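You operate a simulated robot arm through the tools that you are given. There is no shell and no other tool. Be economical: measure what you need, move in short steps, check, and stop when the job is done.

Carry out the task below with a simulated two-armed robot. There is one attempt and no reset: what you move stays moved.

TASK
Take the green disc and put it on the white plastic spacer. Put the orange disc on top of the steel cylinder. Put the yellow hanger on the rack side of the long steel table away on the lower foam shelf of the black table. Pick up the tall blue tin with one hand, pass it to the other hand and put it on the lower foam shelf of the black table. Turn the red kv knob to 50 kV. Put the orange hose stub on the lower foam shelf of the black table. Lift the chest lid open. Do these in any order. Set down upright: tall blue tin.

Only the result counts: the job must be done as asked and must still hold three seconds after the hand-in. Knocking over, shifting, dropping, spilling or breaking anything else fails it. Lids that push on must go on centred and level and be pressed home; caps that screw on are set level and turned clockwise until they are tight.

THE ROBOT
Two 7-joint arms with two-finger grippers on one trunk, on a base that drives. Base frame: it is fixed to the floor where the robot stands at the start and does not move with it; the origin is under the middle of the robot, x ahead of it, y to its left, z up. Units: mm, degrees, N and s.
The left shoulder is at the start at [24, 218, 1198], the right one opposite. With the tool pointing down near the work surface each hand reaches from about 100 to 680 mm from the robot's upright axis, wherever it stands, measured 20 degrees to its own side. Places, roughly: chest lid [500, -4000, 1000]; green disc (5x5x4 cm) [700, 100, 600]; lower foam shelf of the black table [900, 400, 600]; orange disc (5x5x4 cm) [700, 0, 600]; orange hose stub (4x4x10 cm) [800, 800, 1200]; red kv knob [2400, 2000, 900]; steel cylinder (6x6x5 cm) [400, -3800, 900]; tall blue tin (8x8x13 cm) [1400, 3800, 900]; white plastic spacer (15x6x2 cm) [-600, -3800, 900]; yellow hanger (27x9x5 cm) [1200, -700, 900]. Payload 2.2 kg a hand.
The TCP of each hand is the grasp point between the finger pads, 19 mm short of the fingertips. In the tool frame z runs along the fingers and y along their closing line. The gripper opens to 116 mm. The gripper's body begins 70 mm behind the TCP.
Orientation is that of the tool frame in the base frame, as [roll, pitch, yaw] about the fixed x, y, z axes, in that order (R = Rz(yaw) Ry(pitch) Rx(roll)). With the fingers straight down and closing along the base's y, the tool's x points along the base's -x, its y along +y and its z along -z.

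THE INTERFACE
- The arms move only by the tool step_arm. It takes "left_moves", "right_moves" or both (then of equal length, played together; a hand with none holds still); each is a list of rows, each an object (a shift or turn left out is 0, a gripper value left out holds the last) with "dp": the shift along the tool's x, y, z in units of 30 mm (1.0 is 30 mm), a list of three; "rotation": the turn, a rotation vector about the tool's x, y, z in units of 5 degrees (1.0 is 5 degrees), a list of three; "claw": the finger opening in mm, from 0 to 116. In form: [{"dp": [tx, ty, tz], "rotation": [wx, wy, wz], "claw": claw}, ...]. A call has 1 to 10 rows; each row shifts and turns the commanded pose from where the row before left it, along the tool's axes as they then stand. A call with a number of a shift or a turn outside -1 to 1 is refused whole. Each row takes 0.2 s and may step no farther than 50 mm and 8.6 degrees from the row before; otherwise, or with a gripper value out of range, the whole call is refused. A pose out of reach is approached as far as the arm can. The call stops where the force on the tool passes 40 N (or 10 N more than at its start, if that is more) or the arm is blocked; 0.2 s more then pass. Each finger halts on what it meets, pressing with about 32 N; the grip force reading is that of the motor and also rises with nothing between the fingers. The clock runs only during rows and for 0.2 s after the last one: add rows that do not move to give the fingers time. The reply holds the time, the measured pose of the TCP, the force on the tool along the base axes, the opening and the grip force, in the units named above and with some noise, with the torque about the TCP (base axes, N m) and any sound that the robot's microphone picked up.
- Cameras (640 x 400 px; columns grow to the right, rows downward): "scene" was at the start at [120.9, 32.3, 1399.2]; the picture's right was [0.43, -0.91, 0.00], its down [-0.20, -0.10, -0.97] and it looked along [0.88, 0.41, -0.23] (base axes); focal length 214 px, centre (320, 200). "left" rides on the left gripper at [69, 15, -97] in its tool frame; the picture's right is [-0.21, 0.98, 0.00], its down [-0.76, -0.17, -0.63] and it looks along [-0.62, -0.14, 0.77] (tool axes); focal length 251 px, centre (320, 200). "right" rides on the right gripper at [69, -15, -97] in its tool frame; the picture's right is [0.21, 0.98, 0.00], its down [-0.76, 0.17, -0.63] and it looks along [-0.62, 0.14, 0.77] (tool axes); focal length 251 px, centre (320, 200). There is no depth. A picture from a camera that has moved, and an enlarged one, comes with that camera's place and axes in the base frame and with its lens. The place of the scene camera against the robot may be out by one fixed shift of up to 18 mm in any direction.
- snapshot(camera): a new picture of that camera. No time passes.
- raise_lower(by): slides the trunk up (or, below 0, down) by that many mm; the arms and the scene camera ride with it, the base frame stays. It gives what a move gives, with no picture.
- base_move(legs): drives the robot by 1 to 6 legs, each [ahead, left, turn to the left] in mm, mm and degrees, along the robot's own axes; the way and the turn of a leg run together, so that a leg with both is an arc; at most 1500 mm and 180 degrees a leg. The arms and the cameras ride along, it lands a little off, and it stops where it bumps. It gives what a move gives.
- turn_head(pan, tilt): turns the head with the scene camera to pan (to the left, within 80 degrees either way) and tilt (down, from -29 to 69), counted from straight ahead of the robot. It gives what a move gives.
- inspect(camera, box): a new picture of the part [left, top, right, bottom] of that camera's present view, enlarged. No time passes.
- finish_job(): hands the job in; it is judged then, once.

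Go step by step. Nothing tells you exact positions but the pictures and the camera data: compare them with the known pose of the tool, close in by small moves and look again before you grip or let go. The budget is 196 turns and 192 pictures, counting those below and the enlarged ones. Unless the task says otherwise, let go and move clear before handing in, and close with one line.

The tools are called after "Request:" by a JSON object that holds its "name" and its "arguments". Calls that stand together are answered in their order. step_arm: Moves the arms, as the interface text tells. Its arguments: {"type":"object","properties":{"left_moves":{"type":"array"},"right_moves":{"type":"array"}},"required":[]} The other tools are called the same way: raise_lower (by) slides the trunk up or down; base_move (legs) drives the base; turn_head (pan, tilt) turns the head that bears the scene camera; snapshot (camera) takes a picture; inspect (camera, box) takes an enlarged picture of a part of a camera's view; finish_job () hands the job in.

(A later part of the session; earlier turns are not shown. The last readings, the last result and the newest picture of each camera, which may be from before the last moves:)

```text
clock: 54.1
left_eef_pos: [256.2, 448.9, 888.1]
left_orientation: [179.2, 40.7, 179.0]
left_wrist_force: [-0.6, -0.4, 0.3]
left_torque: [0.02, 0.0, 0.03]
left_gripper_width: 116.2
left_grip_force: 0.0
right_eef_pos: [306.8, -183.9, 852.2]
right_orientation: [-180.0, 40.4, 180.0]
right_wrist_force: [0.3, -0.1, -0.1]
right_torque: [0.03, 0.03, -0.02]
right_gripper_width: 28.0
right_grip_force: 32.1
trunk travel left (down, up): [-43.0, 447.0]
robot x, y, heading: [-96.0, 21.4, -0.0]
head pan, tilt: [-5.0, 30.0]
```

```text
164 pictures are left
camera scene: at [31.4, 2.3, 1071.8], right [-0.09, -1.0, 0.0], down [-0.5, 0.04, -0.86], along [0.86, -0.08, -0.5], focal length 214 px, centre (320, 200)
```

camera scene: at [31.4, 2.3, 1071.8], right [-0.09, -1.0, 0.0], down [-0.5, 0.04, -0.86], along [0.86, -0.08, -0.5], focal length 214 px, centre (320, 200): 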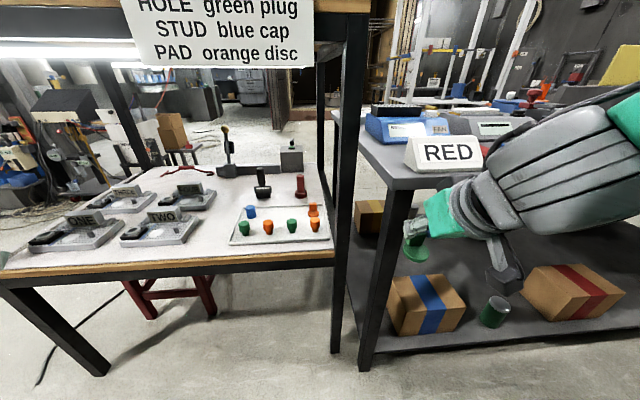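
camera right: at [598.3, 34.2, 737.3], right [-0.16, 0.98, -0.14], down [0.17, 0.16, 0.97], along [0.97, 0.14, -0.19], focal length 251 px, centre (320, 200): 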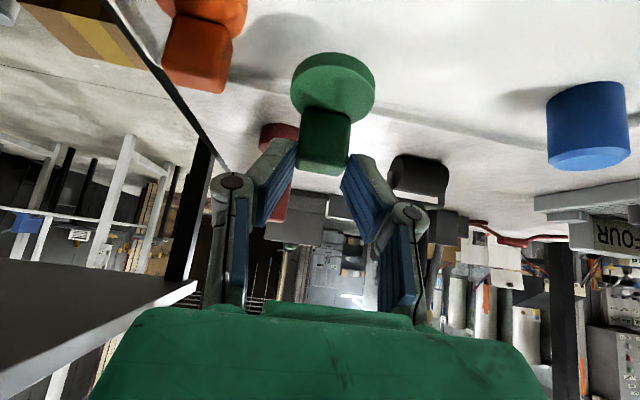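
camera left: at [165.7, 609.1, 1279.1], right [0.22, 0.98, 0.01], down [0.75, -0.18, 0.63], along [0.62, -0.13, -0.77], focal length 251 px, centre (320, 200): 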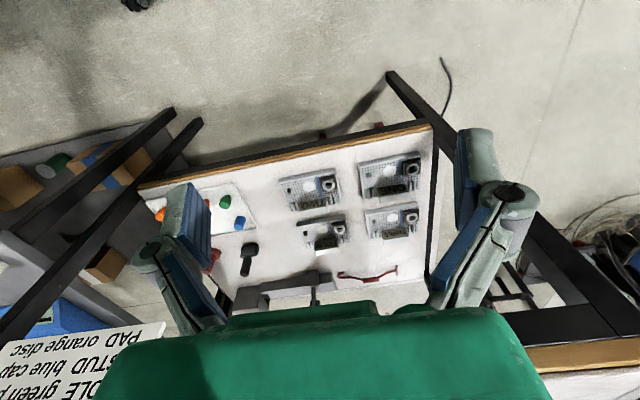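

Now the orange disc for the left hand. I raise and retract the right hand (with the green disc) so it clears the steel table, then drive right/forward.

Request:
{"name": "step_arm", "arguments": {"right_moves": [{"dp": [-0.11, -0.28, -1]}, {"dp": [-0.11, -0.28, -1]}, {"dp": [-0.11, -0.28, -1]}, {"dp": [-0.11, -0.28, -1]}, {"dp": [-0.11, -0.28, -1]}, {"dp": [-0.11, -0.28, -1]}], "left_moves": [{"dp": [0, -0.9, 0], "claw": 60}, {"dp": [0, -0.9, 0]}, {"dp": [0, -0.9, 0]}, {"dp": [0, -0.9, 0]}, {"dp": [0, -0.9, 0]}, {"dp": [0, -0.9, 0]}]}}

Request:
{"name": "base_move", "arguments": {"legs": [[0, -100, 0], [100, 0, 0]]}}

Request:
{"name": "step_arm", "arguments": {"left_moves": [{}, {}, {}, {}, {}, {}]}}

Request:
{"name": "snapshot", "arguments": {"camera": "scene"}}

Request:
{"name": "snapshot", "arguments": {"camera": "left"}}

```text
clock: 55.5
left_eef_pos: [317.5, 360.6, 840.4]
left_orientation: [179.5, 40.6, 179.4]
left_wrist_force: [-0.4, 0.6, 0.0]
left_torque: [-0.01, -0.02, 0.02]
left_gripper_width: 60.1
left_grip_force: 0.0
left hand out of reach, approached as far as the arm can: row 1, 2, 3, 4, 5, 6
right_eef_pos: [204.3, -232.6, 1004.0]
right_orientation: [-179.8, 40.5, -179.7]
right_wrist_force: [-0.4, -0.4, 0.5]
right_torque: [0.03, 0.01, 0.02]
right_gripper_width: 28.0
right_grip_force: 31.7
trunk travel left (down, up): [-43.0, 447.0]
robot x, y, heading: [-91.9, 20.2, 0.2]
head pan, tilt: [-5.0, 30.0]
```

```text
clock: 57.4
left_eef_pos: [417.7, 296.4, 827.9]
left_orientation: [-177.9, 40.4, -178.7]
left_wrist_force: [0.8, 1.7, -0.5]
left_torque: [-0.09, 0.0, -0.06]
left_gripper_width: 60.0
left_grip_force: 0.1
right_eef_pos: [306.4, -292.5, 1010.5]
right_orientation: [-177.3, 40.3, -178.1]
right_wrist_force: [0.8, 1.9, -0.6]
right_torque: [-0.12, 0.04, -0.08]
right_gripper_width: 27.8
right_grip_force: 32.2
trunk travel left (down, up): [-43.0, 447.0]
robot x, y, heading: [7.6, -69.4, -0.2]
head pan, tilt: [-5.0, 30.0]
```

```text
clock: 58.8
left_eef_pos: [416.2, 287.3, 835.7]
left_orientation: [-179.3, 40.5, -179.6]
left_wrist_force: [-0.4, 0.1, -0.7]
left_torque: [-0.06, 0.0, -0.04]
left_gripper_width: 59.8
left_grip_force: 0.0
right_eef_pos: [306.1, -303.8, 1007.9]
right_orientation: [-178.2, 40.5, -178.5]
right_wrist_force: [0.5, 1.2, -0.1]
right_torque: [-0.03, 0.02, -0.03]
right_gripper_width: 27.8
right_grip_force: 32.1
trunk travel left (down, up): [-43.0, 447.0]
robot x, y, heading: [6.0, -68.2, -0.0]
head pan, tilt: [-5.0, 30.0]
```

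```text
163 pictures are left
camera scene: at [131.4, -80.2, 1071.8], right [-0.09, -1.0, 0.0], down [-0.5, 0.04, -0.86], along [0.86, -0.08, -0.5], focal length 214 px, centre (320, 200)
```

scene: 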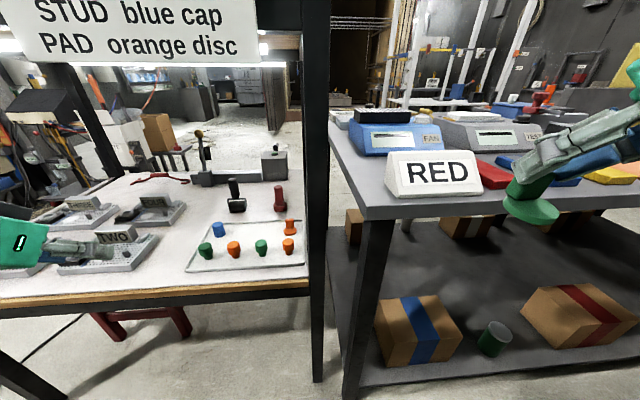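

```text
162 pictures are left
camera left: at [300.7, 302.7, 863.4], right [0.16, 0.98, 0.13], down [0.16, -0.16, 0.97], along [0.97, -0.14, -0.19], focal length 251 px, centre (320, 200)
```

left: 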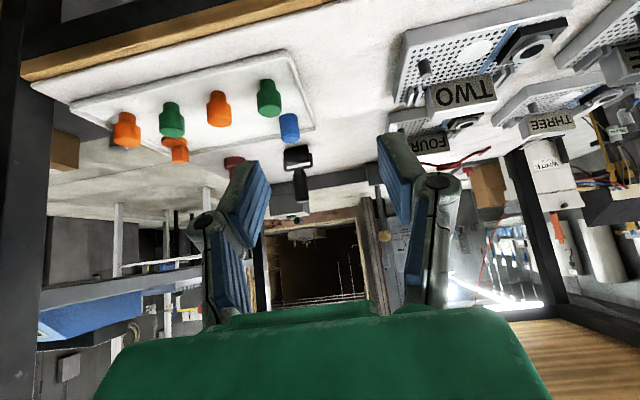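

I move forward 55 mm and bring the left hand in toward the tray's right side.

Request:
{"name": "base_move", "arguments": {"legs": [[55, 0, 0]]}}

Request:
{"name": "step_arm", "arguments": {"left_moves": [{"dp": [-0.41, -0.91, 0.52]}, {"dp": [-0.41, -0.91, 0.52]}, {"dp": [-0.41, -0.91, 0.52]}, {"dp": [-0.41, -0.91, 0.52]}, {"dp": [-0.41, -0.91, 0.52]}, {"dp": [-0.41, -0.91, 0.52]}, {"dp": [-0.41, -0.91, 0.52]}, {"dp": [-0.41, -0.91, 0.52]}, {"dp": [-0.41, -0.91, 0.52]}]}}

Request:
{"name": "snapshot", "arguments": {"camera": "scene"}}

Request:
{"name": "snapshot", "arguments": {"camera": "left"}}

```text
clock: 59.8
left_eef_pos: [470.4, 289.4, 832.9]
left_orientation: [-178.8, 40.4, -179.2]
left_wrist_force: [0.9, 0.7, -0.2]
left_torque: [-0.13, 0.01, -0.12]
left_gripper_width: 60.1
left_grip_force: 0.0
right_eef_pos: [359.8, -301.1, 1007.9]
right_orientation: [-178.2, 40.5, -178.7]
right_wrist_force: [-0.8, 0.7, 0.8]
right_torque: [-0.07, 0.02, -0.03]
right_gripper_width: 27.9
right_grip_force: 32.0
trunk travel left (down, up): [-43.0, 447.0]
robot x, y, heading: [63.0, -65.5, -0.1]
head pan, tilt: [-5.0, 30.0]
```

```text
clock: 61.8
left_eef_pos: [645.6, 24.0, 805.3]
left_orientation: [179.6, 40.6, 179.9]
left_wrist_force: [-0.4, -1.6, -0.3]
left_torque: [0.0, -0.01, 0.06]
left_gripper_width: 60.0
left_grip_force: 0.0
right_eef_pos: [358.5, -321.0, 1004.2]
right_orientation: [-179.8, 40.4, -179.5]
right_wrist_force: [0.8, -0.9, 0.1]
right_torque: [-0.01, 0.0, 0.01]
right_gripper_width: 27.7
right_grip_force: 32.4
trunk travel left (down, up): [-43.0, 447.0]
robot x, y, heading: [60.9, -66.0, 0.1]
head pan, tilt: [-5.0, 30.0]
```

```text
161 pictures are left
camera scene: at [186.5, -91.1, 1071.4], right [-0.09, -1.0, -0.01], down [-0.5, 0.05, -0.86], along [0.86, -0.07, -0.5], focal length 214 px, centre (320, 200)
```

scene: 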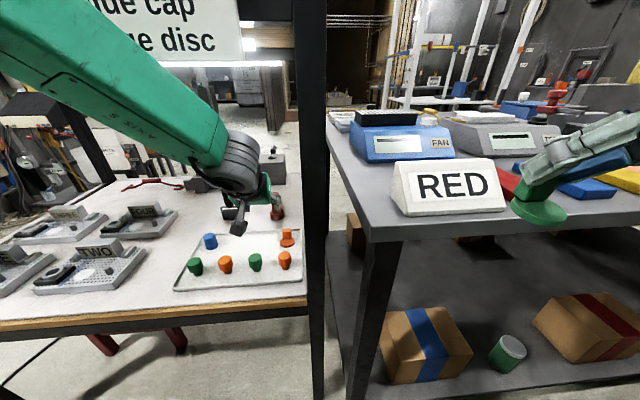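

```text
160 pictures are left
camera left: at [531.0, 40.1, 832.9], right [0.16, 0.98, 0.14], down [0.16, -0.17, 0.97], along [0.97, -0.13, -0.19], focal length 251 px, centre (320, 200)
```

left: 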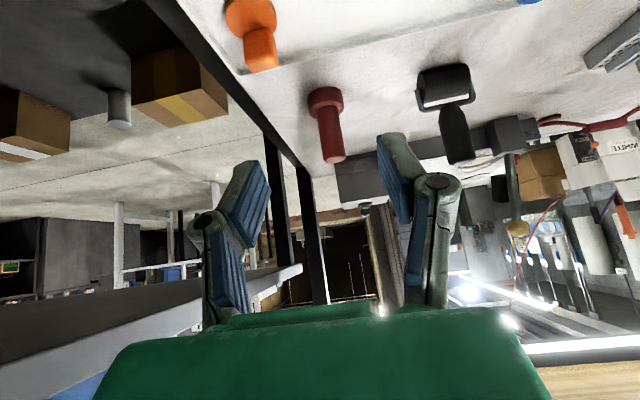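

Clear so far; the orange knob is at about (715,-24,650). I approach.

Request:
{"name": "step_arm", "arguments": {"left_moves": [{"dp": [0.34, -0.4, 0.97]}, {"dp": [0.34, -0.4, 0.97]}, {"dp": [0.34, -0.4, 0.97]}, {"dp": [0.34, -0.4, 0.97]}, {}, {}]}}

Request:
{"name": "snapshot", "arguments": {"camera": "left"}}

Request:
{"name": "snapshot", "arguments": {"camera": "scene"}}

```text
clock: 63.2
left_eef_pos: [692.0, -18.4, 688.6]
left_orientation: [179.9, 40.5, 180.0]
left_wrist_force: [0.4, 0.1, 0.8]
left_torque: [0.0, -0.01, -0.02]
left_gripper_width: 59.9
left_grip_force: 0.1
right_eef_pos: [357.4, -319.9, 1002.9]
right_orientation: [-179.6, 40.4, -179.5]
right_wrist_force: [1.1, 0.7, -0.4]
right_torque: [0.0, 0.02, 0.05]
right_gripper_width: 28.0
right_grip_force: 31.6
trunk travel left (down, up): [-43.0, 447.0]
robot x, y, heading: [59.4, -66.7, -0.0]
head pan, tilt: [-5.0, 30.0]
```

```text
159 pictures are left
camera left: at [576.3, -2.1, 717.4], right [0.16, 0.98, 0.14], down [0.16, -0.17, 0.97], along [0.97, -0.13, -0.19], focal length 251 px, centre (320, 200)
```

left: 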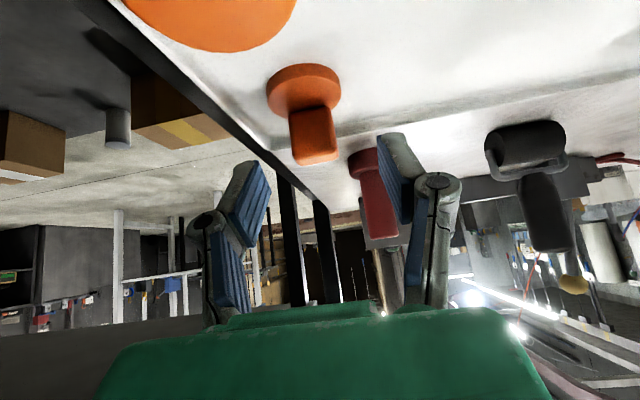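

```text
158 pictures are left
camera scene: at [186.0, -86.3, 1071.6], right [-0.09, -1.0, 0.0], down [-0.5, 0.05, -0.86], along [0.86, -0.07, -0.5], focal length 214 px, centre (320, 200)
```

scene: 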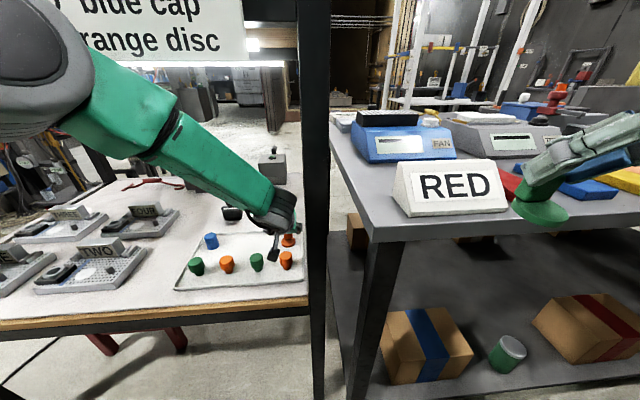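

Aligned sideways. I go in 42 mm and close.

Request:
{"name": "step_arm", "arguments": {"left_moves": [{"dp": [0.08, 0, 0.47]}, {"dp": [0.08, 0, 0.47]}, {"dp": [0.04, 0, 0.4]}, {}, {}]}}

Request:
{"name": "snapshot", "arguments": {"camera": "left"}}

```text
clock: 64.4
left_eef_pos: [712.0, -16.6, 655.0]
left_orientation: [179.9, 40.7, -180.0]
left_wrist_force: [-0.4, 0.9, -0.4]
left_torque: [-0.03, -0.01, 0.01]
left_gripper_width: 60.1
left_grip_force: 0.0
right_eef_pos: [356.8, -317.3, 1004.9]
right_orientation: [-179.4, 40.5, -179.5]
right_wrist_force: [-0.1, 0.3, -0.1]
right_torque: [0.02, 0.02, -0.01]
right_gripper_width: 27.7
right_grip_force: 32.4
trunk travel left (down, up): [-43.0, 447.0]
robot x, y, heading: [62.8, -61.3, 0.1]
head pan, tilt: [-5.0, 30.0]
```

```text
157 pictures are left
camera left: at [596.9, -1.1, 683.0], right [0.16, 0.98, 0.14], down [0.16, -0.17, 0.97], along [0.97, -0.13, -0.19], focal length 251 px, centre (320, 200)
```

left: 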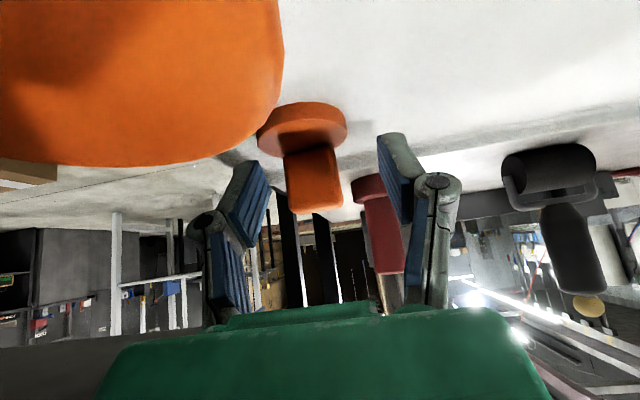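

Request:
{"name": "step_arm", "arguments": {"left_moves": [{"dp": [0, -0.05, 0.1], "claw": 40}, {"claw": 10}, {}, {}, {}]}}

Request:
{"name": "step_arm", "arguments": {"left_moves": [{"dp": [-0.3, 0.1, -0.4]}, {"dp": [-0.3, 0.1, -0.4]}, {"dp": [-0.3, 0.1, -0.4]}, {"dp": [-0.3, 0.1, -0.4]}, {"dp": [-0.2, 0.4, -0.8]}, {"dp": [-0.2, 0.4, -0.8]}, {"dp": [-0.2, 0.4, -0.8]}, {"dp": [-0.2, 0.4, -0.8]}]}}

Request:
{"name": "snapshot", "arguments": {"camera": "left"}}

```text
clock: 65.6
left_eef_pos: [714.4, -16.4, 652.5]
left_orientation: [179.9, 40.7, -180.0]
left_wrist_force: [2.5, 1.4, 7.9]
left_torque: [0.16, 0.06, -0.07]
left_gripper_width: 27.6
left_grip_force: 32.2
right_eef_pos: [356.6, -318.8, 1004.7]
right_orientation: [-179.5, 40.5, -179.5]
right_wrist_force: [0.9, 0.6, -0.7]
right_torque: [-0.01, -0.03, 0.0]
right_gripper_width: 27.8
right_grip_force: 32.4
trunk travel left (down, up): [-43.0, 447.0]
robot x, y, heading: [61.4, -65.0, 0.1]
head pan, tilt: [-5.0, 30.0]
```

```text
clock: 67.4
left_eef_pos: [664.4, 41.1, 803.0]
left_orientation: [180.0, 40.5, -179.8]
left_wrist_force: [-0.1, 0.7, -0.4]
left_torque: [0.05, -0.04, -0.01]
left_gripper_width: 27.7
left_grip_force: 31.3
right_eef_pos: [356.0, -315.6, 1005.5]
right_orientation: [-179.4, 40.5, -179.4]
right_wrist_force: [0.4, -0.2, -0.1]
right_torque: [0.01, 0.01, 0.02]
right_gripper_width: 27.8
right_grip_force: 31.6
trunk travel left (down, up): [-43.0, 447.0]
robot x, y, heading: [65.1, -66.0, -0.1]
head pan, tilt: [-5.0, 30.0]
```

```text
156 pictures are left
camera left: at [548.8, 57.0, 831.2], right [0.16, 0.98, 0.14], down [0.16, -0.17, 0.97], along [0.97, -0.13, -0.19], focal length 251 px, centre (320, 200)
```

left: 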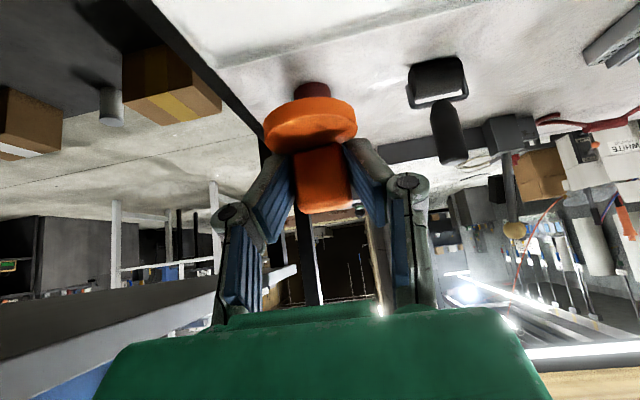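

Orange disc is held. I pull the left hand out and back away from the table.

Request:
{"name": "step_arm", "arguments": {"left_moves": [{"dp": [0.41, 0.91, -0.52]}, {"dp": [0.41, 0.91, -0.52]}, {"dp": [0.41, 0.91, -0.52]}, {"dp": [0.41, 0.91, -0.52]}, {"dp": [0.41, 0.91, -0.52]}, {"dp": [0.41, 0.91, -0.52]}, {"dp": [0.41, 0.91, -0.52]}, {"dp": [0.41, 0.91, -0.52]}, {"dp": [0.41, 0.91, -0.52]}]}}

Request:
{"name": "base_move", "arguments": {"legs": [[-300, 0, 0]]}}

Request:
{"name": "raise_lower", "arguments": {"by": 250}}

Request:
{"name": "turn_head", "arguments": {"pan": -80, "tilt": 25}}

Request:
{"name": "snapshot", "arguments": {"camera": "scene"}}

```text
clock: 69.4
left_eef_pos: [491.3, 296.0, 833.6]
left_orientation: [-179.6, 40.7, -179.6]
left_wrist_force: [-0.4, 1.3, -0.2]
left_torque: [-0.02, -0.01, -0.06]
left_gripper_width: 27.6
left_grip_force: 32.6
right_eef_pos: [356.8, -308.6, 1005.8]
right_orientation: [-179.0, 40.5, -179.1]
right_wrist_force: [0.7, 1.3, -0.3]
right_torque: [-0.04, 0.01, -0.05]
right_gripper_width: 27.8
right_grip_force: 32.3
trunk travel left (down, up): [-43.0, 447.0]
robot x, y, heading: [57.7, -62.7, -0.1]
head pan, tilt: [-5.0, 30.0]
```

```text
clock: 71.4
left_eef_pos: [193.4, 285.4, 837.9]
left_orientation: [179.8, 40.7, -179.9]
left_wrist_force: [-0.9, -0.5, 0.0]
left_torque: [0.04, -0.02, 0.0]
left_gripper_width: 28.0
left_grip_force: 32.3
right_eef_pos: [59.6, -321.0, 1003.6]
right_orientation: [-179.7, 40.6, -179.4]
right_wrist_force: [0.4, -0.1, 0.6]
right_torque: [0.03, -0.04, 0.01]
right_gripper_width: 27.8
right_grip_force: 32.0
trunk travel left (down, up): [-43.0, 447.0]
robot x, y, heading: [-235.5, -68.0, 0.2]
head pan, tilt: [-5.0, 30.0]
```

```text
clock: 74.0
left_eef_pos: [193.4, 287.2, 1085.1]
left_orientation: [-179.9, 40.6, -179.8]
left_wrist_force: [0.1, 0.0, 0.0]
left_torque: [-0.01, -0.02, 0.02]
left_gripper_width: 27.9
left_grip_force: 31.4
right_eef_pos: [60.3, -316.4, 1254.8]
right_orientation: [-179.3, 40.4, -179.2]
right_wrist_force: [-0.3, 0.1, -0.9]
right_torque: [-0.01, -0.04, -0.03]
right_gripper_width: 27.6
right_grip_force: 31.9
trunk travel left (down, up): [-293.0, 197.0]
robot x, y, heading: [-232.7, -64.4, 0.1]
head pan, tilt: [-5.0, 30.0]
```

```text
clock: 75.5
left_eef_pos: [192.7, 287.6, 1086.1]
left_orientation: [-179.9, 40.7, -179.7]
left_wrist_force: [0.6, -0.2, -0.3]
left_torque: [-0.01, -0.01, -0.05]
left_gripper_width: 27.7
left_grip_force: 32.0
right_eef_pos: [60.0, -316.9, 1255.4]
right_orientation: [-179.3, 40.6, -179.3]
right_wrist_force: [0.8, -0.3, -0.2]
right_torque: [-0.01, 0.02, -0.01]
right_gripper_width: 27.9
right_grip_force: 31.9
trunk travel left (down, up): [-293.0, 197.0]
robot x, y, heading: [-237.2, -63.9, -0.1]
head pan, tilt: [-80.0, 25.0]
```

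```text
155 pictures are left
camera scene: at [-186.2, -167.3, 1330.0], right [-0.98, -0.18, 0.0], down [-0.08, 0.42, -0.91], along [0.16, -0.89, -0.42], focal length 214 px, centre (320, 200)
```

scene: 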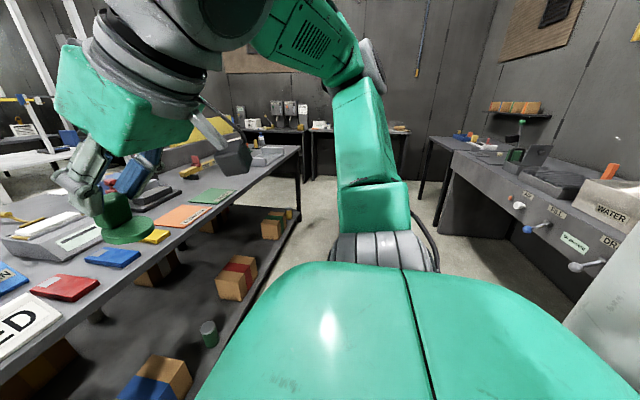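

The corridor to the south is free. I turn right 90° and drive south, then look at that bench.

Request:
{"name": "base_move", "arguments": {"legs": [[-100, 0, 0], [0, 0, -90], [1500, 0, 0], [700, 0, 0]]}}

Request:
{"name": "turn_head", "arguments": {"pan": 0, "tilt": 15}}

Request:
{"name": "snapshot", "arguments": {"camera": "scene"}}

```text
clock: 90.9
left_eef_pos: [-39.9, -2705.3, 1087.7]
left_orientation: [-179.9, 40.6, 88.7]
left_wrist_force: [-0.7, -0.1, 0.5]
left_torque: [0.0, 0.03, 0.0]
left_gripper_width: 27.8
left_grip_force: 32.2
right_eef_pos: [-641.8, -2553.7, 1255.2]
right_orientation: [-179.3, 40.5, 89.1]
right_wrist_force: [-0.5, -0.4, -0.7]
right_torque: [0.01, -0.03, -0.01]
right_gripper_width: 27.7
right_grip_force: 31.7
trunk travel left (down, up): [-293.0, 197.0]
robot x, y, heading: [-384.7, -2263.5, -91.4]
head pan, tilt: [-80.0, 25.0]
```

```text
clock: 92.5
left_eef_pos: [-39.5, -2703.6, 1085.7]
left_orientation: [-179.9, 40.7, 88.5]
left_wrist_force: [-0.3, 0.3, -0.7]
left_torque: [0.0, 0.0, 0.0]
left_gripper_width: 27.7
left_grip_force: 31.8
right_eef_pos: [-639.9, -2553.1, 1254.2]
right_orientation: [-179.4, 40.6, 89.1]
right_wrist_force: [-0.1, -1.0, -1.1]
right_torque: [0.03, -0.01, -0.01]
right_gripper_width: 27.7
right_grip_force: 32.3
trunk travel left (down, up): [-293.0, 197.0]
robot x, y, heading: [-385.8, -2265.6, -91.5]
head pan, tilt: [0.0, 15.0]
```

```text
154 pictures are left
camera scene: at [-391.2, -2409.2, 1346.0], right [-1.0, 0.03, 0.0], down [0.01, 0.26, -0.97], along [-0.03, -0.97, -0.26], focal length 214 px, centre (320, 200)
```

scene: 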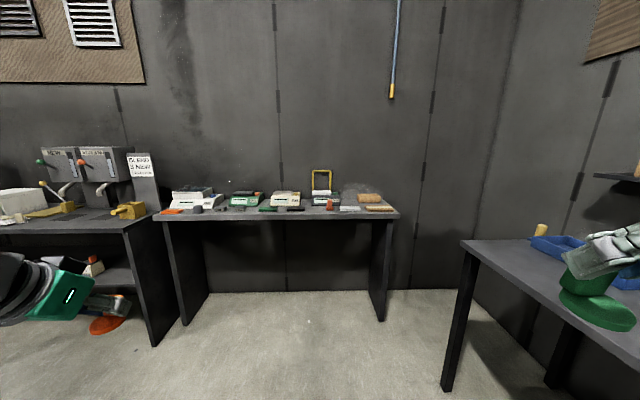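

I see two benches on the south wall. I zoom in for the spacer, cylinder and chest.

Request:
{"name": "inspect", "arguments": {"camera": "scene", "box": [150, 150, 410, 250]}}

Request:
{"name": "inspect", "arguments": {"camera": "scene", "box": [0, 130, 180, 240]}}

```text
2.46 times, centred on (280, 200) of scene
camera zoom: at [-391.2, -2409.2, 1346.0], right [-1.0, 0.03, 0.0], down [0.01, 0.26, -0.97], along [-0.03, -0.97, -0.26], focal length 528 px, centre (418, 200)
```

zoom: 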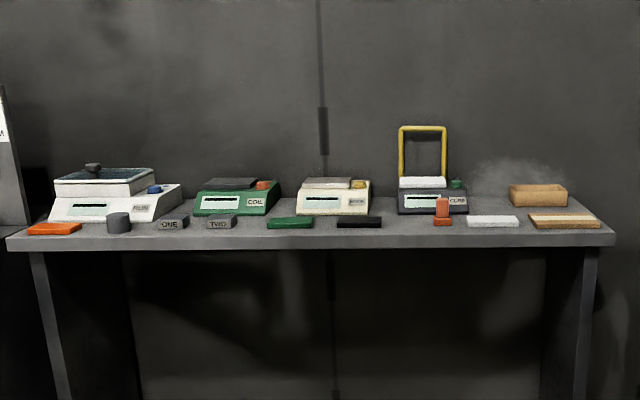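

```text
3.56 times, centred on (90, 185) of scene
camera zoom: at [-391.2, -2409.2, 1346.0], right [-1.0, 0.03, 0.0], down [0.01, 0.26, -0.97], along [-0.03, -0.97, -0.26], focal length 763 px, centre (1138, 253)
```

zoom: 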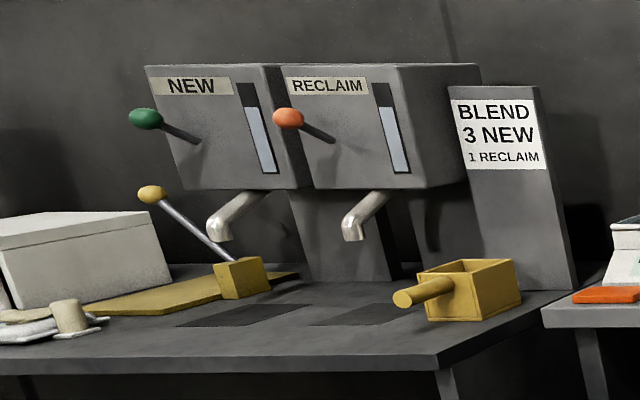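

Cylinder ≈(363,-3770), white spacer ≈(-648,-3835), chest is the white box with lid beside the cylinder. I drive toward the spacer first.

Request:
{"name": "base_move", "arguments": {"legs": [[0, 0, 1.5], [850, -60, 0]]}}

Request:
{"name": "turn_head", "arguments": {"pan": 0, "tilt": 40}}

Request:
{"name": "snapshot", "arguments": {"camera": "scene"}}

```text
clock: 97.3
left_eef_pos: [-88.4, -3544.0, 1087.0]
left_orientation: [-179.9, 40.7, 90.1]
left_wrist_force: [0.5, 0.2, 0.0]
left_torque: [0.03, 0.03, -0.01]
left_gripper_width: 27.8
left_grip_force: 32.1
right_eef_pos: [-691.3, -3407.7, 1256.2]
right_orientation: [-179.4, 40.6, 90.4]
right_wrist_force: [0.0, 0.1, -0.3]
right_torque: [0.01, -0.02, 0.0]
right_gripper_width: 27.8
right_grip_force: 31.7
trunk travel left (down, up): [-293.0, 197.0]
robot x, y, heading: [-439.3, -3114.2, -89.9]
head pan, tilt: [0.0, 15.0]
```

```text
clock: 98.2
left_eef_pos: [-87.0, -3543.4, 1086.8]
left_orientation: [-179.9, 40.7, 90.2]
left_wrist_force: [-0.6, -0.4, -0.3]
left_torque: [-0.02, -0.01, 0.02]
left_gripper_width: 27.7
left_grip_force: 31.8
right_eef_pos: [-691.8, -3408.0, 1256.1]
right_orientation: [-179.4, 40.6, 90.3]
right_wrist_force: [-0.1, -0.8, 0.4]
right_torque: [0.02, 0.0, 0.03]
right_gripper_width: 27.8
right_grip_force: 32.2
trunk travel left (down, up): [-293.0, 197.0]
robot x, y, heading: [-442.5, -3113.6, -90.0]
head pan, tilt: [0.0, 40.0]
```

```text
151 pictures are left
camera scene: at [-447.0, -3249.3, 1306.6], right [-1.0, 0.0, 0.0], down [0.0, 0.64, -0.77], along [0.0, -0.77, -0.64], focal length 214 px, centre (320, 200)
```

scene: 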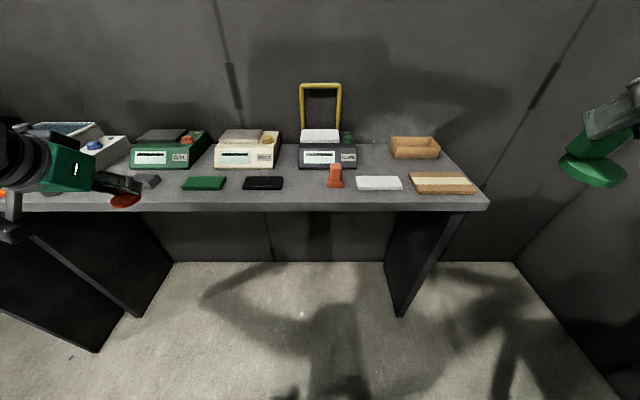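

Spacer top centre ≈(-639,-3810,908). I drive 130 mm closer and bring the green disc above it.

Request:
{"name": "base_move", "arguments": {"legs": [[130, 0, 0]]}}

Request:
{"name": "step_arm", "arguments": {"right_moves": [{"dp": [-0.136, 0.173, 0.98]}, {"dp": [-0.136, 0.173, 0.98]}, {"dp": [-0.136, 0.173, 0.98]}, {"dp": [-0.136, 0.173, 0.98]}, {"dp": [-0.136, 0.173, 0.98]}, {"dp": [-0.136, 0.173, 0.98]}, {"dp": [-0.136, 0.173, 0.98]}, {"dp": [-0.136, 0.173, 0.98]}, {"dp": [-0.136, 0.173, 0.98]}, {"dp": [-0.136, 0.173, 0.98]}]}}

Request:
{"name": "snapshot", "arguments": {"camera": "right"}}

Request:
{"name": "snapshot", "arguments": {"camera": "scene"}}

```text
clock: 99.5
left_eef_pos: [-88.0, -3675.7, 1086.8]
left_orientation: [-180.0, 40.7, 90.1]
left_wrist_force: [-0.6, 0.4, -0.4]
left_torque: [0.02, 0.03, 0.01]
left_gripper_width: 27.6
left_grip_force: 31.7
right_eef_pos: [-692.1, -3539.4, 1255.3]
right_orientation: [-179.4, 40.6, 90.5]
right_wrist_force: [-0.3, 0.1, -0.4]
right_torque: [0.01, 0.01, 0.01]
right_gripper_width: 27.7
right_grip_force: 31.7
trunk travel left (down, up): [-293.0, 197.0]
robot x, y, heading: [-439.7, -3247.8, -90.4]
head pan, tilt: [0.0, 40.0]
```

```text
clock: 101.7
left_eef_pos: [-87.6, -3677.0, 1086.3]
left_orientation: [-179.9, 40.6, 90.0]
left_wrist_force: [0.7, 0.1, 0.1]
left_torque: [-0.02, 0.02, -0.02]
left_gripper_width: 28.0
left_grip_force: 31.4
right_eef_pos: [-642.4, -3763.8, 1057.8]
right_orientation: [-179.3, 40.6, 90.5]
right_wrist_force: [-0.2, -0.6, -0.2]
right_torque: [0.01, -0.02, 0.01]
right_gripper_width: 27.6
right_grip_force: 31.7
trunk travel left (down, up): [-293.0, 197.0]
robot x, y, heading: [-445.6, -3246.2, -90.1]
head pan, tilt: [0.0, 40.0]
```

```text
150 pictures are left
camera right: at [-657.1, -3649.2, 1086.1], right [0.98, 0.16, -0.15], down [0.18, -0.16, 0.97], along [0.14, -0.97, -0.19], focal length 251 px, centre (320, 200)
```

right: 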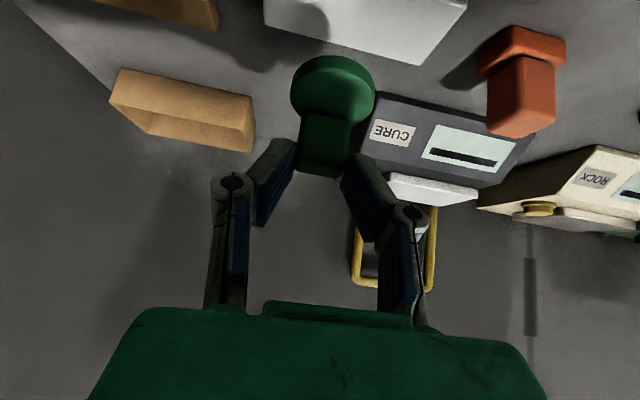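

```text
149 pictures are left
camera scene: at [-445.7, -3384.8, 1306.1], right [-1.0, 0.0, 0.0], down [0.0, 0.65, -0.76], along [0.0, -0.76, -0.65], focal length 214 px, centre (320, 200)
```

scene: 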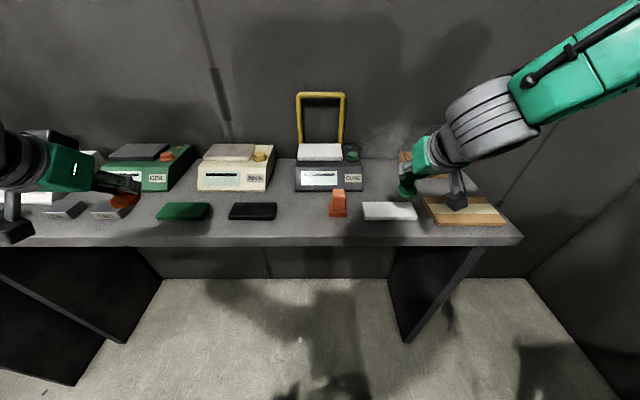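

Hand and scene views agree: spacer centre ≈(-634,-3812). I lower the disc to just above it.

Request:
{"name": "step_arm", "arguments": {"right_moves": [{"dp": [0.22, 0.07, 0.885]}, {"dp": [0.22, 0.07, 0.885]}, {"dp": [0.22, 0.07, 0.885]}, {"dp": [0.22, 0.07, 0.885]}, {}]}}

Request:
{"name": "snapshot", "arguments": {"camera": "right"}}

Request:
{"name": "inspect", "arguments": {"camera": "scene", "box": [320, 150, 480, 250]}}

```text
clock: 102.9
left_eef_pos: [-87.0, -3673.9, 1087.4]
left_orientation: [-179.8, 40.8, 90.2]
left_wrist_force: [0.1, 0.5, 0.3]
left_torque: [0.0, -0.02, -0.05]
left_gripper_width: 27.9
left_grip_force: 32.5
right_eef_pos: [-634.1, -3810.2, 963.7]
right_orientation: [-179.3, 41.2, 90.4]
right_wrist_force: [-4.2, -7.0, 27.8]
right_torque: [0.14, 0.18, 0.04]
right_gripper_width: 27.9
right_grip_force: 31.9
trunk travel left (down, up): [-293.0, 197.0]
robot x, y, heading: [-444.4, -3242.4, -89.9]
head pan, tilt: [0.0, 40.0]
```

```text
148 pictures are left
camera right: at [-649.7, -3695.7, 991.2], right [0.98, 0.16, -0.15], down [0.17, -0.15, 0.97], along [0.13, -0.97, -0.18], focal length 251 px, centre (320, 200)
```

right: 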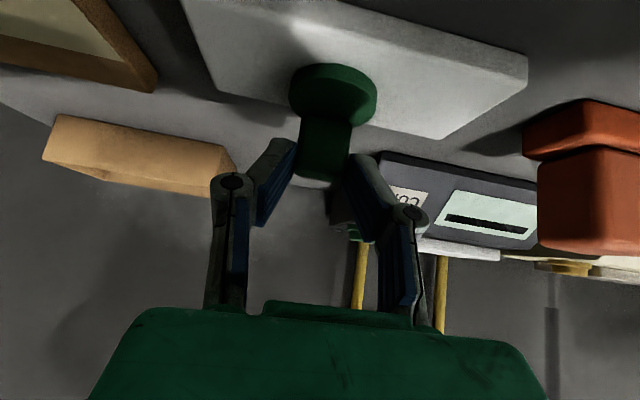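

```text
4.00 times, centred on (400, 200) of scene
camera zoom: at [-445.7, -3380.7, 1307.0], right [-1.0, 0.0, 0.0], down [0.0, 0.64, -0.77], along [0.0, -0.77, -0.64], focal length 858 px, centre (0, 200)
```

zoom: 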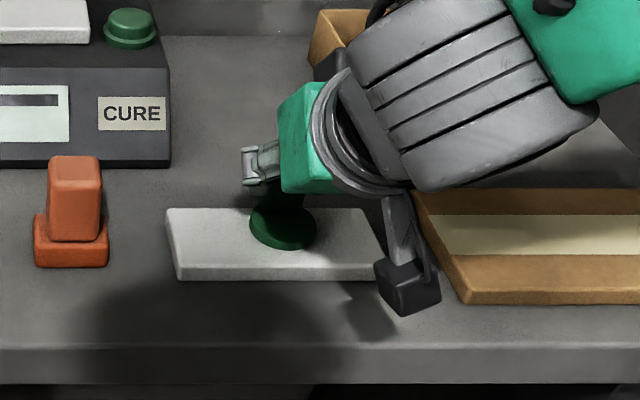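

It already touches (spacer top ≈922), and the disc sits ~18 mm too far back. I lift slightly and pull it toward me.

Request:
{"name": "step_arm", "arguments": {"right_moves": [{"dp": [-0.3, 0, -0.4]}, {"dp": [0.46, 0, -0.39]}, {}]}}

Request:
{"name": "snapshot", "arguments": {"camera": "right"}}

Request:
{"name": "inspect", "arguments": {"camera": "scene", "box": [320, 150, 480, 250]}}

```text
clock: 103.7
left_eef_pos: [-87.6, -3676.3, 1086.3]
left_orientation: [-180.0, 40.7, 90.0]
left_wrist_force: [-0.6, 0.2, -0.4]
left_torque: [-0.02, -0.01, 0.02]
left_gripper_width: 27.8
left_grip_force: 32.5
right_eef_pos: [-634.5, -3791.5, 975.0]
right_orientation: [-179.4, 40.6, 90.6]
right_wrist_force: [0.0, 1.1, -0.6]
right_torque: [0.07, 0.04, 0.03]
right_gripper_width: 27.6
right_grip_force: 32.5
trunk travel left (down, up): [-293.0, 197.0]
robot x, y, heading: [-440.1, -3243.6, -90.0]
head pan, tilt: [0.0, 40.0]
```

```text
146 pictures are left
camera right: at [-649.6, -3676.9, 1002.8], right [0.98, 0.16, -0.15], down [0.17, -0.16, 0.97], along [0.13, -0.97, -0.19], focal length 251 px, centre (320, 200)
```

right: 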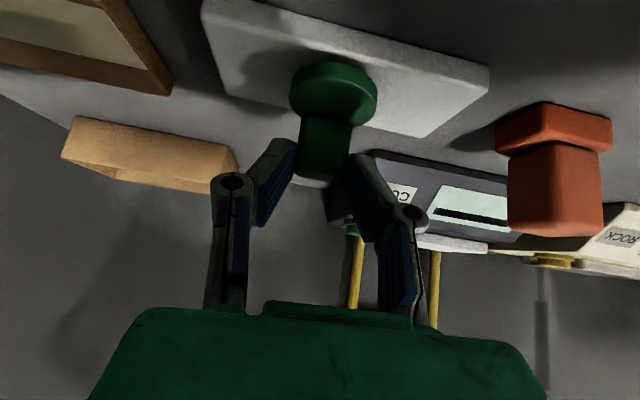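

```text
4.00 times, centred on (400, 200) of scene
camera zoom: at [-446.1, -3384.1, 1306.2], right [-1.0, 0.0, 0.0], down [0.0, 0.65, -0.76], along [0.0, -0.76, -0.65], focal length 858 px, centre (0, 200)
```

zoom: 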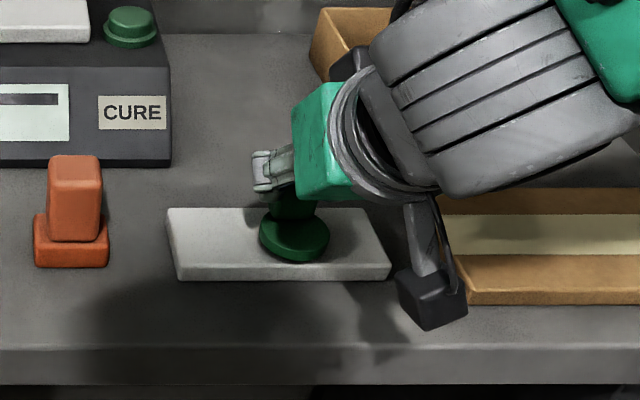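

Measures conflict a bit on height, so I lower gently to contact here and judge the disc against the spacer edges directly.

Request:
{"name": "step_arm", "arguments": {"right_moves": [{"dp": [0.15, 0, 0.18]}, {"dp": [0.12, 0, 0.14]}, {}]}}

Request:
{"name": "inspect", "arguments": {"camera": "right", "box": [190, 0, 510, 200]}}

Request:
{"name": "inspect", "arguments": {"camera": "scene", "box": [350, 180, 430, 230]}}

```text
clock: 104.5
left_eef_pos: [-86.8, -3676.2, 1086.7]
left_orientation: [-179.8, 40.8, 90.1]
left_wrist_force: [-0.9, -0.6, 0.1]
left_torque: [0.0, -0.02, 0.0]
left_gripper_width: 27.9
left_grip_force: 31.6
right_eef_pos: [-633.7, -3791.3, 965.1]
right_orientation: [-179.4, 40.8, 90.5]
right_wrist_force: [-0.2, -1.4, 8.6]
right_torque: [0.06, -0.13, -0.02]
right_gripper_width: 27.6
right_grip_force: 32.3
trunk travel left (down, up): [-293.0, 197.0]
robot x, y, heading: [-440.9, -3244.0, -90.1]
head pan, tilt: [0.0, 40.0]
```

```text
2.00 times, centred on (350, 100) of right
camera zoom: at [-649.9, -3676.9, 991.9], right [0.98, 0.16, -0.15], down [0.17, -0.16, 0.97], along [0.14, -0.97, -0.18], focal length 503 px, centre (260, 400)
```

zoom: 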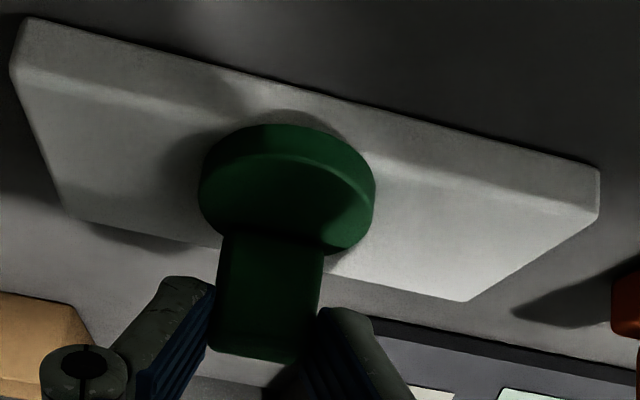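

```text
8.00 times, centred on (390, 205) of scene
camera zoom: at [-445.5, -3382.4, 1306.5], right [-1.0, 0.0, 0.0], down [0.0, 0.64, -0.76], along [0.0, -0.76, -0.64], focal length 1716 px, centre (-240, 160)
```

zoom: 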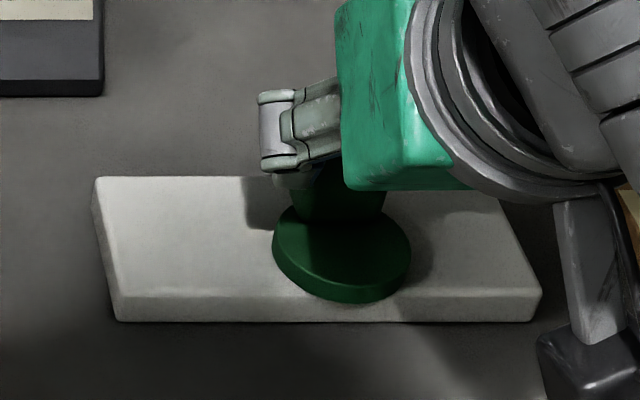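

In contact the disc sits at the front half; it needs ~9 mm back and ~8 mm to the left. I lift, shift and set down again.

Request:
{"name": "step_arm", "arguments": {"right_moves": [{"dp": [-0.2, 0, -0.25]}, {"dp": [-0.23, 0.27, 0.2]}, {"dp": [0.15, 0, 0.18]}, {"dp": [0.05, 0, 0.07]}, {}]}}

Request:
{"name": "inspect", "arguments": {"camera": "right", "box": [190, 0, 510, 200]}}

Request:
{"name": "inspect", "arguments": {"camera": "scene", "box": [350, 180, 430, 230]}}

```text
clock: 105.7
left_eef_pos: [-86.8, -3675.0, 1087.2]
left_orientation: [-179.8, 40.7, 90.1]
left_wrist_force: [0.0, 0.1, -1.0]
left_torque: [0.02, 0.03, 0.0]
left_gripper_width: 27.6
left_grip_force: 32.4
right_eef_pos: [-624.8, -3801.2, 964.7]
right_orientation: [-179.3, 40.9, 90.5]
right_wrist_force: [-1.0, -0.1, 8.8]
right_torque: [0.18, 0.08, -0.02]
right_gripper_width: 27.6
right_grip_force: 31.5
trunk travel left (down, up): [-293.0, 197.0]
robot x, y, heading: [-445.9, -3243.1, -90.0]
head pan, tilt: [0.0, 40.0]
```

```text
2.00 times, centred on (350, 100) of right
camera zoom: at [-640.8, -3686.7, 992.1], right [0.98, 0.16, -0.15], down [0.17, -0.16, 0.97], along [0.14, -0.97, -0.18], focal length 503 px, centre (260, 400)
```

zoom: 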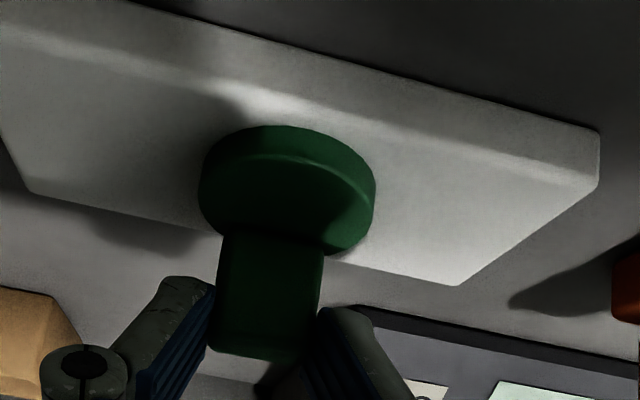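

```text
8.00 times, centred on (390, 205) of scene
camera zoom: at [-445.6, -3382.2, 1306.6], right [-1.0, 0.0, 0.0], down [0.0, 0.64, -0.76], along [0.0, -0.76, -0.64], focal length 1716 px, centre (-240, 160)
```

zoom: 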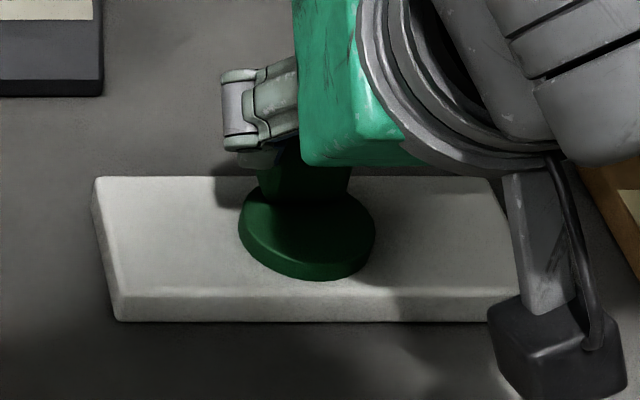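

Centred now. I open the fingers and back off along the tool axis.

Request:
{"name": "step_arm", "arguments": {"right_moves": [{"claw": 36}, {"claw": 60}, {}, {}, {"dp": [0, 0, -0.6]}, {"dp": [0, 0, -1]}, {"dp": [0, 0, -1]}, {"dp": [0, 0, -1]}]}}

Request:
{"name": "inspect", "arguments": {"camera": "scene", "box": [350, 180, 430, 230]}}

Request:
{"name": "snapshot", "arguments": {"camera": "right"}}

```text
clock: 107.5
left_eef_pos: [-87.3, -3673.7, 1088.1]
left_orientation: [-179.8, 40.8, 90.1]
left_wrist_force: [0.2, -0.6, -0.1]
left_torque: [0.01, -0.01, 0.02]
left_gripper_width: 27.7
left_grip_force: 31.9
right_eef_pos: [-625.5, -3729.7, 1046.6]
right_orientation: [-179.3, 40.7, 90.5]
right_wrist_force: [-0.3, 0.2, 0.6]
right_torque: [-0.01, -0.01, -0.02]
right_gripper_width: 59.8
right_grip_force: 0.1
trunk travel left (down, up): [-293.0, 197.0]
robot x, y, heading: [-441.0, -3245.7, -90.1]
head pan, tilt: [0.0, 40.0]
```

```text
8.00 times, centred on (390, 205) of scene
camera zoom: at [-445.7, -3381.1, 1306.6], right [-1.0, 0.0, 0.0], down [0.0, 0.64, -0.77], along [0.0, -0.77, -0.64], focal length 1716 px, centre (-240, 160)
```

zoom: 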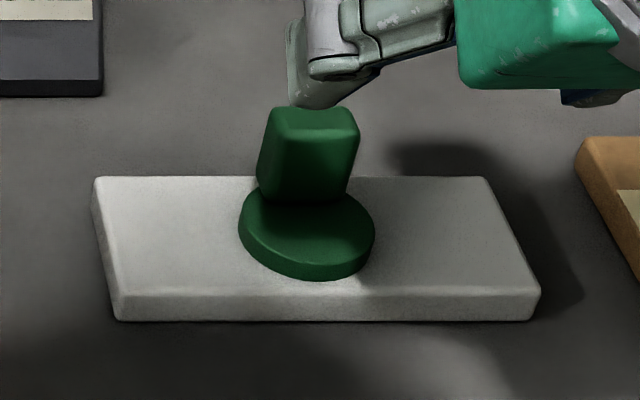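

```text
139 pictures are left
camera right: at [-641.0, -3615.9, 1073.5], right [0.98, 0.16, -0.15], down [0.18, -0.16, 0.97], along [0.14, -0.97, -0.19], focal length 251 px, centre (320, 200)
```

right: 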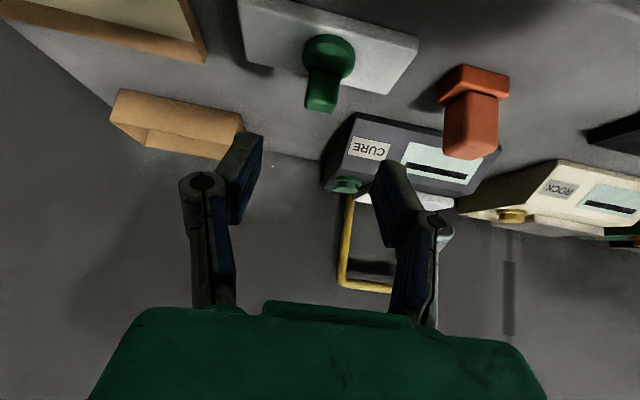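

Green disc rests on the spacer. I retract the right hand and move over to the cylinder side.

Request:
{"name": "step_arm", "arguments": {"right_moves": [{"dp": [0.16, 0, -0.96]}, {"dp": [0.16, 0, -0.96]}, {"dp": [0.16, 0, -0.96]}, {"dp": [0.16, 0, -0.96]}, {"dp": [0.16, 0, -0.96]}, {"dp": [0.16, 0, -0.96]}, {"dp": [0.16, 0, -0.96]}, {"dp": [0.16, 0, -0.96]}]}}

Request:
{"name": "base_move", "arguments": {"legs": [[-130, 0, 0], [0, 600, 0]]}}

Request:
{"name": "turn_head", "arguments": {"pan": 20, "tilt": 35}}

Request:
{"name": "snapshot", "arguments": {"camera": "scene"}}

```text
clock: 109.3
left_eef_pos: [-87.0, -3674.4, 1087.2]
left_orientation: [-179.8, 40.8, 90.1]
left_wrist_force: [0.1, 0.8, -0.1]
left_torque: [0.02, 0.01, 0.02]
left_gripper_width: 27.8
left_grip_force: 31.9
right_eef_pos: [-622.7, -3552.3, 1199.3]
right_orientation: [-179.3, 40.6, 90.5]
right_wrist_force: [-0.4, -0.6, 0.4]
right_torque: [-0.01, -0.04, 0.01]
right_gripper_width: 60.1
right_grip_force: 0.1
right hand out of reach, approached as far as the arm can: row 7
trunk travel left (down, up): [-293.0, 197.0]
robot x, y, heading: [-439.0, -3248.0, -90.2]
head pan, tilt: [0.0, 40.0]
```

```text
clock: 113.6
left_eef_pos: [526.1, -3544.3, 1086.5]
left_orientation: [-179.7, 40.7, 90.5]
left_wrist_force: [0.4, 0.9, 0.4]
left_torque: [0.0, 0.01, -0.04]
left_gripper_width: 28.1
left_grip_force: 32.6
right_eef_pos: [-9.7, -3423.9, 1197.4]
right_orientation: [-179.0, 40.6, 90.8]
right_wrist_force: [-0.3, 0.0, 0.4]
right_torque: [0.01, 0.02, -0.01]
right_gripper_width: 59.8
right_grip_force: 0.1
trunk travel left (down, up): [-293.0, 197.0]
robot x, y, heading: [170.8, -3117.1, -90.1]
head pan, tilt: [0.0, 40.0]
```

```text
clock: 114.5
left_eef_pos: [524.3, -3544.3, 1086.5]
left_orientation: [-179.7, 40.8, 90.4]
left_wrist_force: [-0.7, -0.6, 0.3]
left_torque: [-0.03, 0.02, -0.01]
left_gripper_width: 27.8
left_grip_force: 31.8
right_eef_pos: [-10.5, -3423.4, 1197.9]
right_orientation: [-179.2, 40.5, 90.8]
right_wrist_force: [0.3, 0.0, -0.8]
right_torque: [0.04, 0.03, -0.02]
right_gripper_width: 60.1
right_grip_force: 0.2
trunk travel left (down, up): [-293.0, 197.0]
robot x, y, heading: [170.5, -3114.1, -89.9]
head pan, tilt: [20.0, 35.0]
```

```text
138 pictures are left
camera scene: at [196.3, -3249.7, 1313.9], right [-0.94, -0.34, 0.0], down [-0.2, 0.54, -0.82], along [0.28, -0.77, -0.58], focal length 214 px, centre (320, 200)
```

scene: 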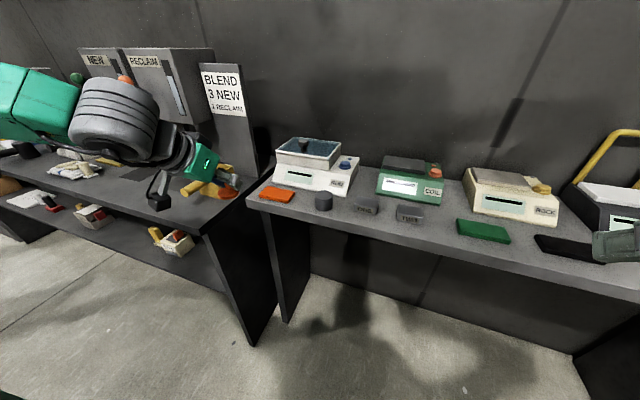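

The left hand is high above the other bench. I zoom on the cylinder and the chest.

Request:
{"name": "inspect", "arguments": {"camera": "scene", "box": [240, 125, 400, 225]}}

```text
4.00 times, centred on (320, 175) of scene
camera zoom: at [196.3, -3249.7, 1313.9], right [-0.94, -0.34, 0.0], down [-0.2, 0.54, -0.82], along [0.28, -0.77, -0.58], focal length 858 px, centre (320, 300)
```

zoom: 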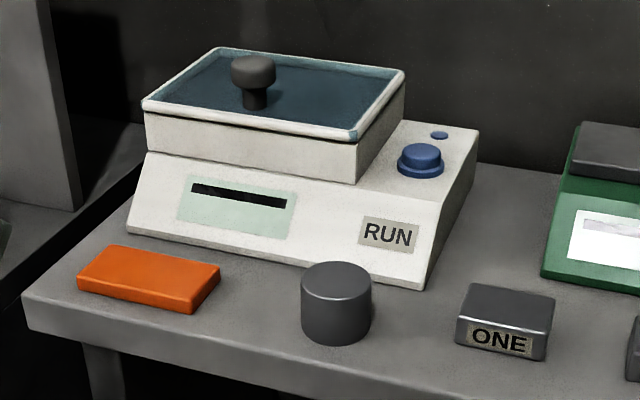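

I bring the left hand in line with the cylinder, then drive 120 mm forward and look with the left hand camera.

Request:
{"name": "step_arm", "arguments": {"left_moves": [{"dp": [0, -0.93, 0]}, {"dp": [0, -0.93, 0]}, {"dp": [0, -0.93, 0]}, {"dp": [0, -0.93, 0]}, {"dp": [0, -0.93, 0]}]}}

Request:
{"name": "base_move", "arguments": {"legs": [[120, 0, 0]]}}

Request:
{"name": "snapshot", "arguments": {"camera": "left"}}

Request:
{"name": "snapshot", "arguments": {"camera": "scene"}}

```text
clock: 115.7
left_eef_pos: [379.7, -3543.2, 1087.7]
left_orientation: [180.0, 40.9, 90.3]
left_wrist_force: [-0.4, 0.1, 0.4]
left_torque: [-0.04, -0.05, 0.0]
left_gripper_width: 27.9
left_grip_force: 32.1
right_eef_pos: [-16.0, -3424.6, 1196.9]
right_orientation: [-179.6, 40.5, 90.4]
right_wrist_force: [-0.4, -0.2, 0.3]
right_torque: [0.02, -0.02, -0.01]
right_gripper_width: 60.2
right_grip_force: 0.1
trunk travel left (down, up): [-293.0, 197.0]
robot x, y, heading: [167.1, -3118.3, -89.8]
head pan, tilt: [20.0, 35.0]
```

```text
clock: 116.9
left_eef_pos: [382.2, -3660.1, 1088.0]
left_orientation: [-179.9, 40.9, 90.3]
left_wrist_force: [0.0, -0.2, -0.5]
left_torque: [0.03, 0.02, 0.0]
left_gripper_width: 27.6
left_grip_force: 32.3
right_eef_pos: [-13.3, -3541.1, 1197.6]
right_orientation: [-179.6, 40.6, 90.6]
right_wrist_force: [-0.8, -0.3, 0.2]
right_torque: [0.01, 0.02, -0.02]
right_gripper_width: 60.2
right_grip_force: 0.2
trunk travel left (down, up): [-293.0, 197.0]
robot x, y, heading: [169.7, -3235.0, -89.9]
head pan, tilt: [20.0, 35.0]
```

```text
136 pictures are left
camera left: at [397.3, -3544.9, 1115.3], right [0.98, -0.16, 0.14], down [-0.16, -0.16, 0.97], along [-0.13, -0.97, -0.18], focal length 251 px, centre (320, 200)
```

left: 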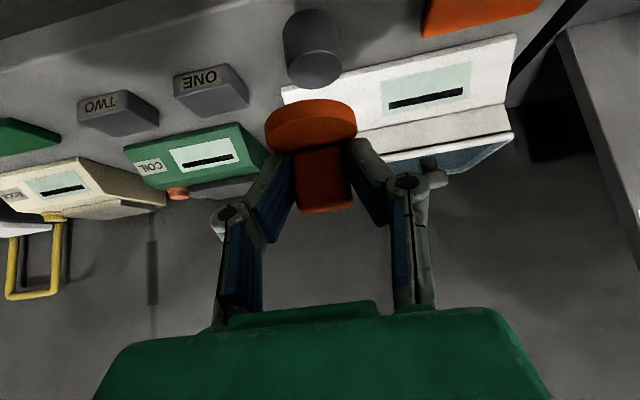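

```text
135 pictures are left
camera scene: at [192.3, -3366.7, 1314.1], right [-0.94, -0.34, 0.0], down [-0.2, 0.54, -0.82], along [0.28, -0.77, -0.57], focal length 214 px, centre (320, 200)
```

scene: 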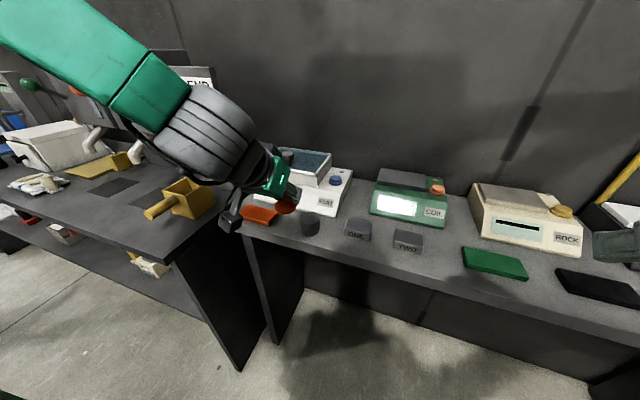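

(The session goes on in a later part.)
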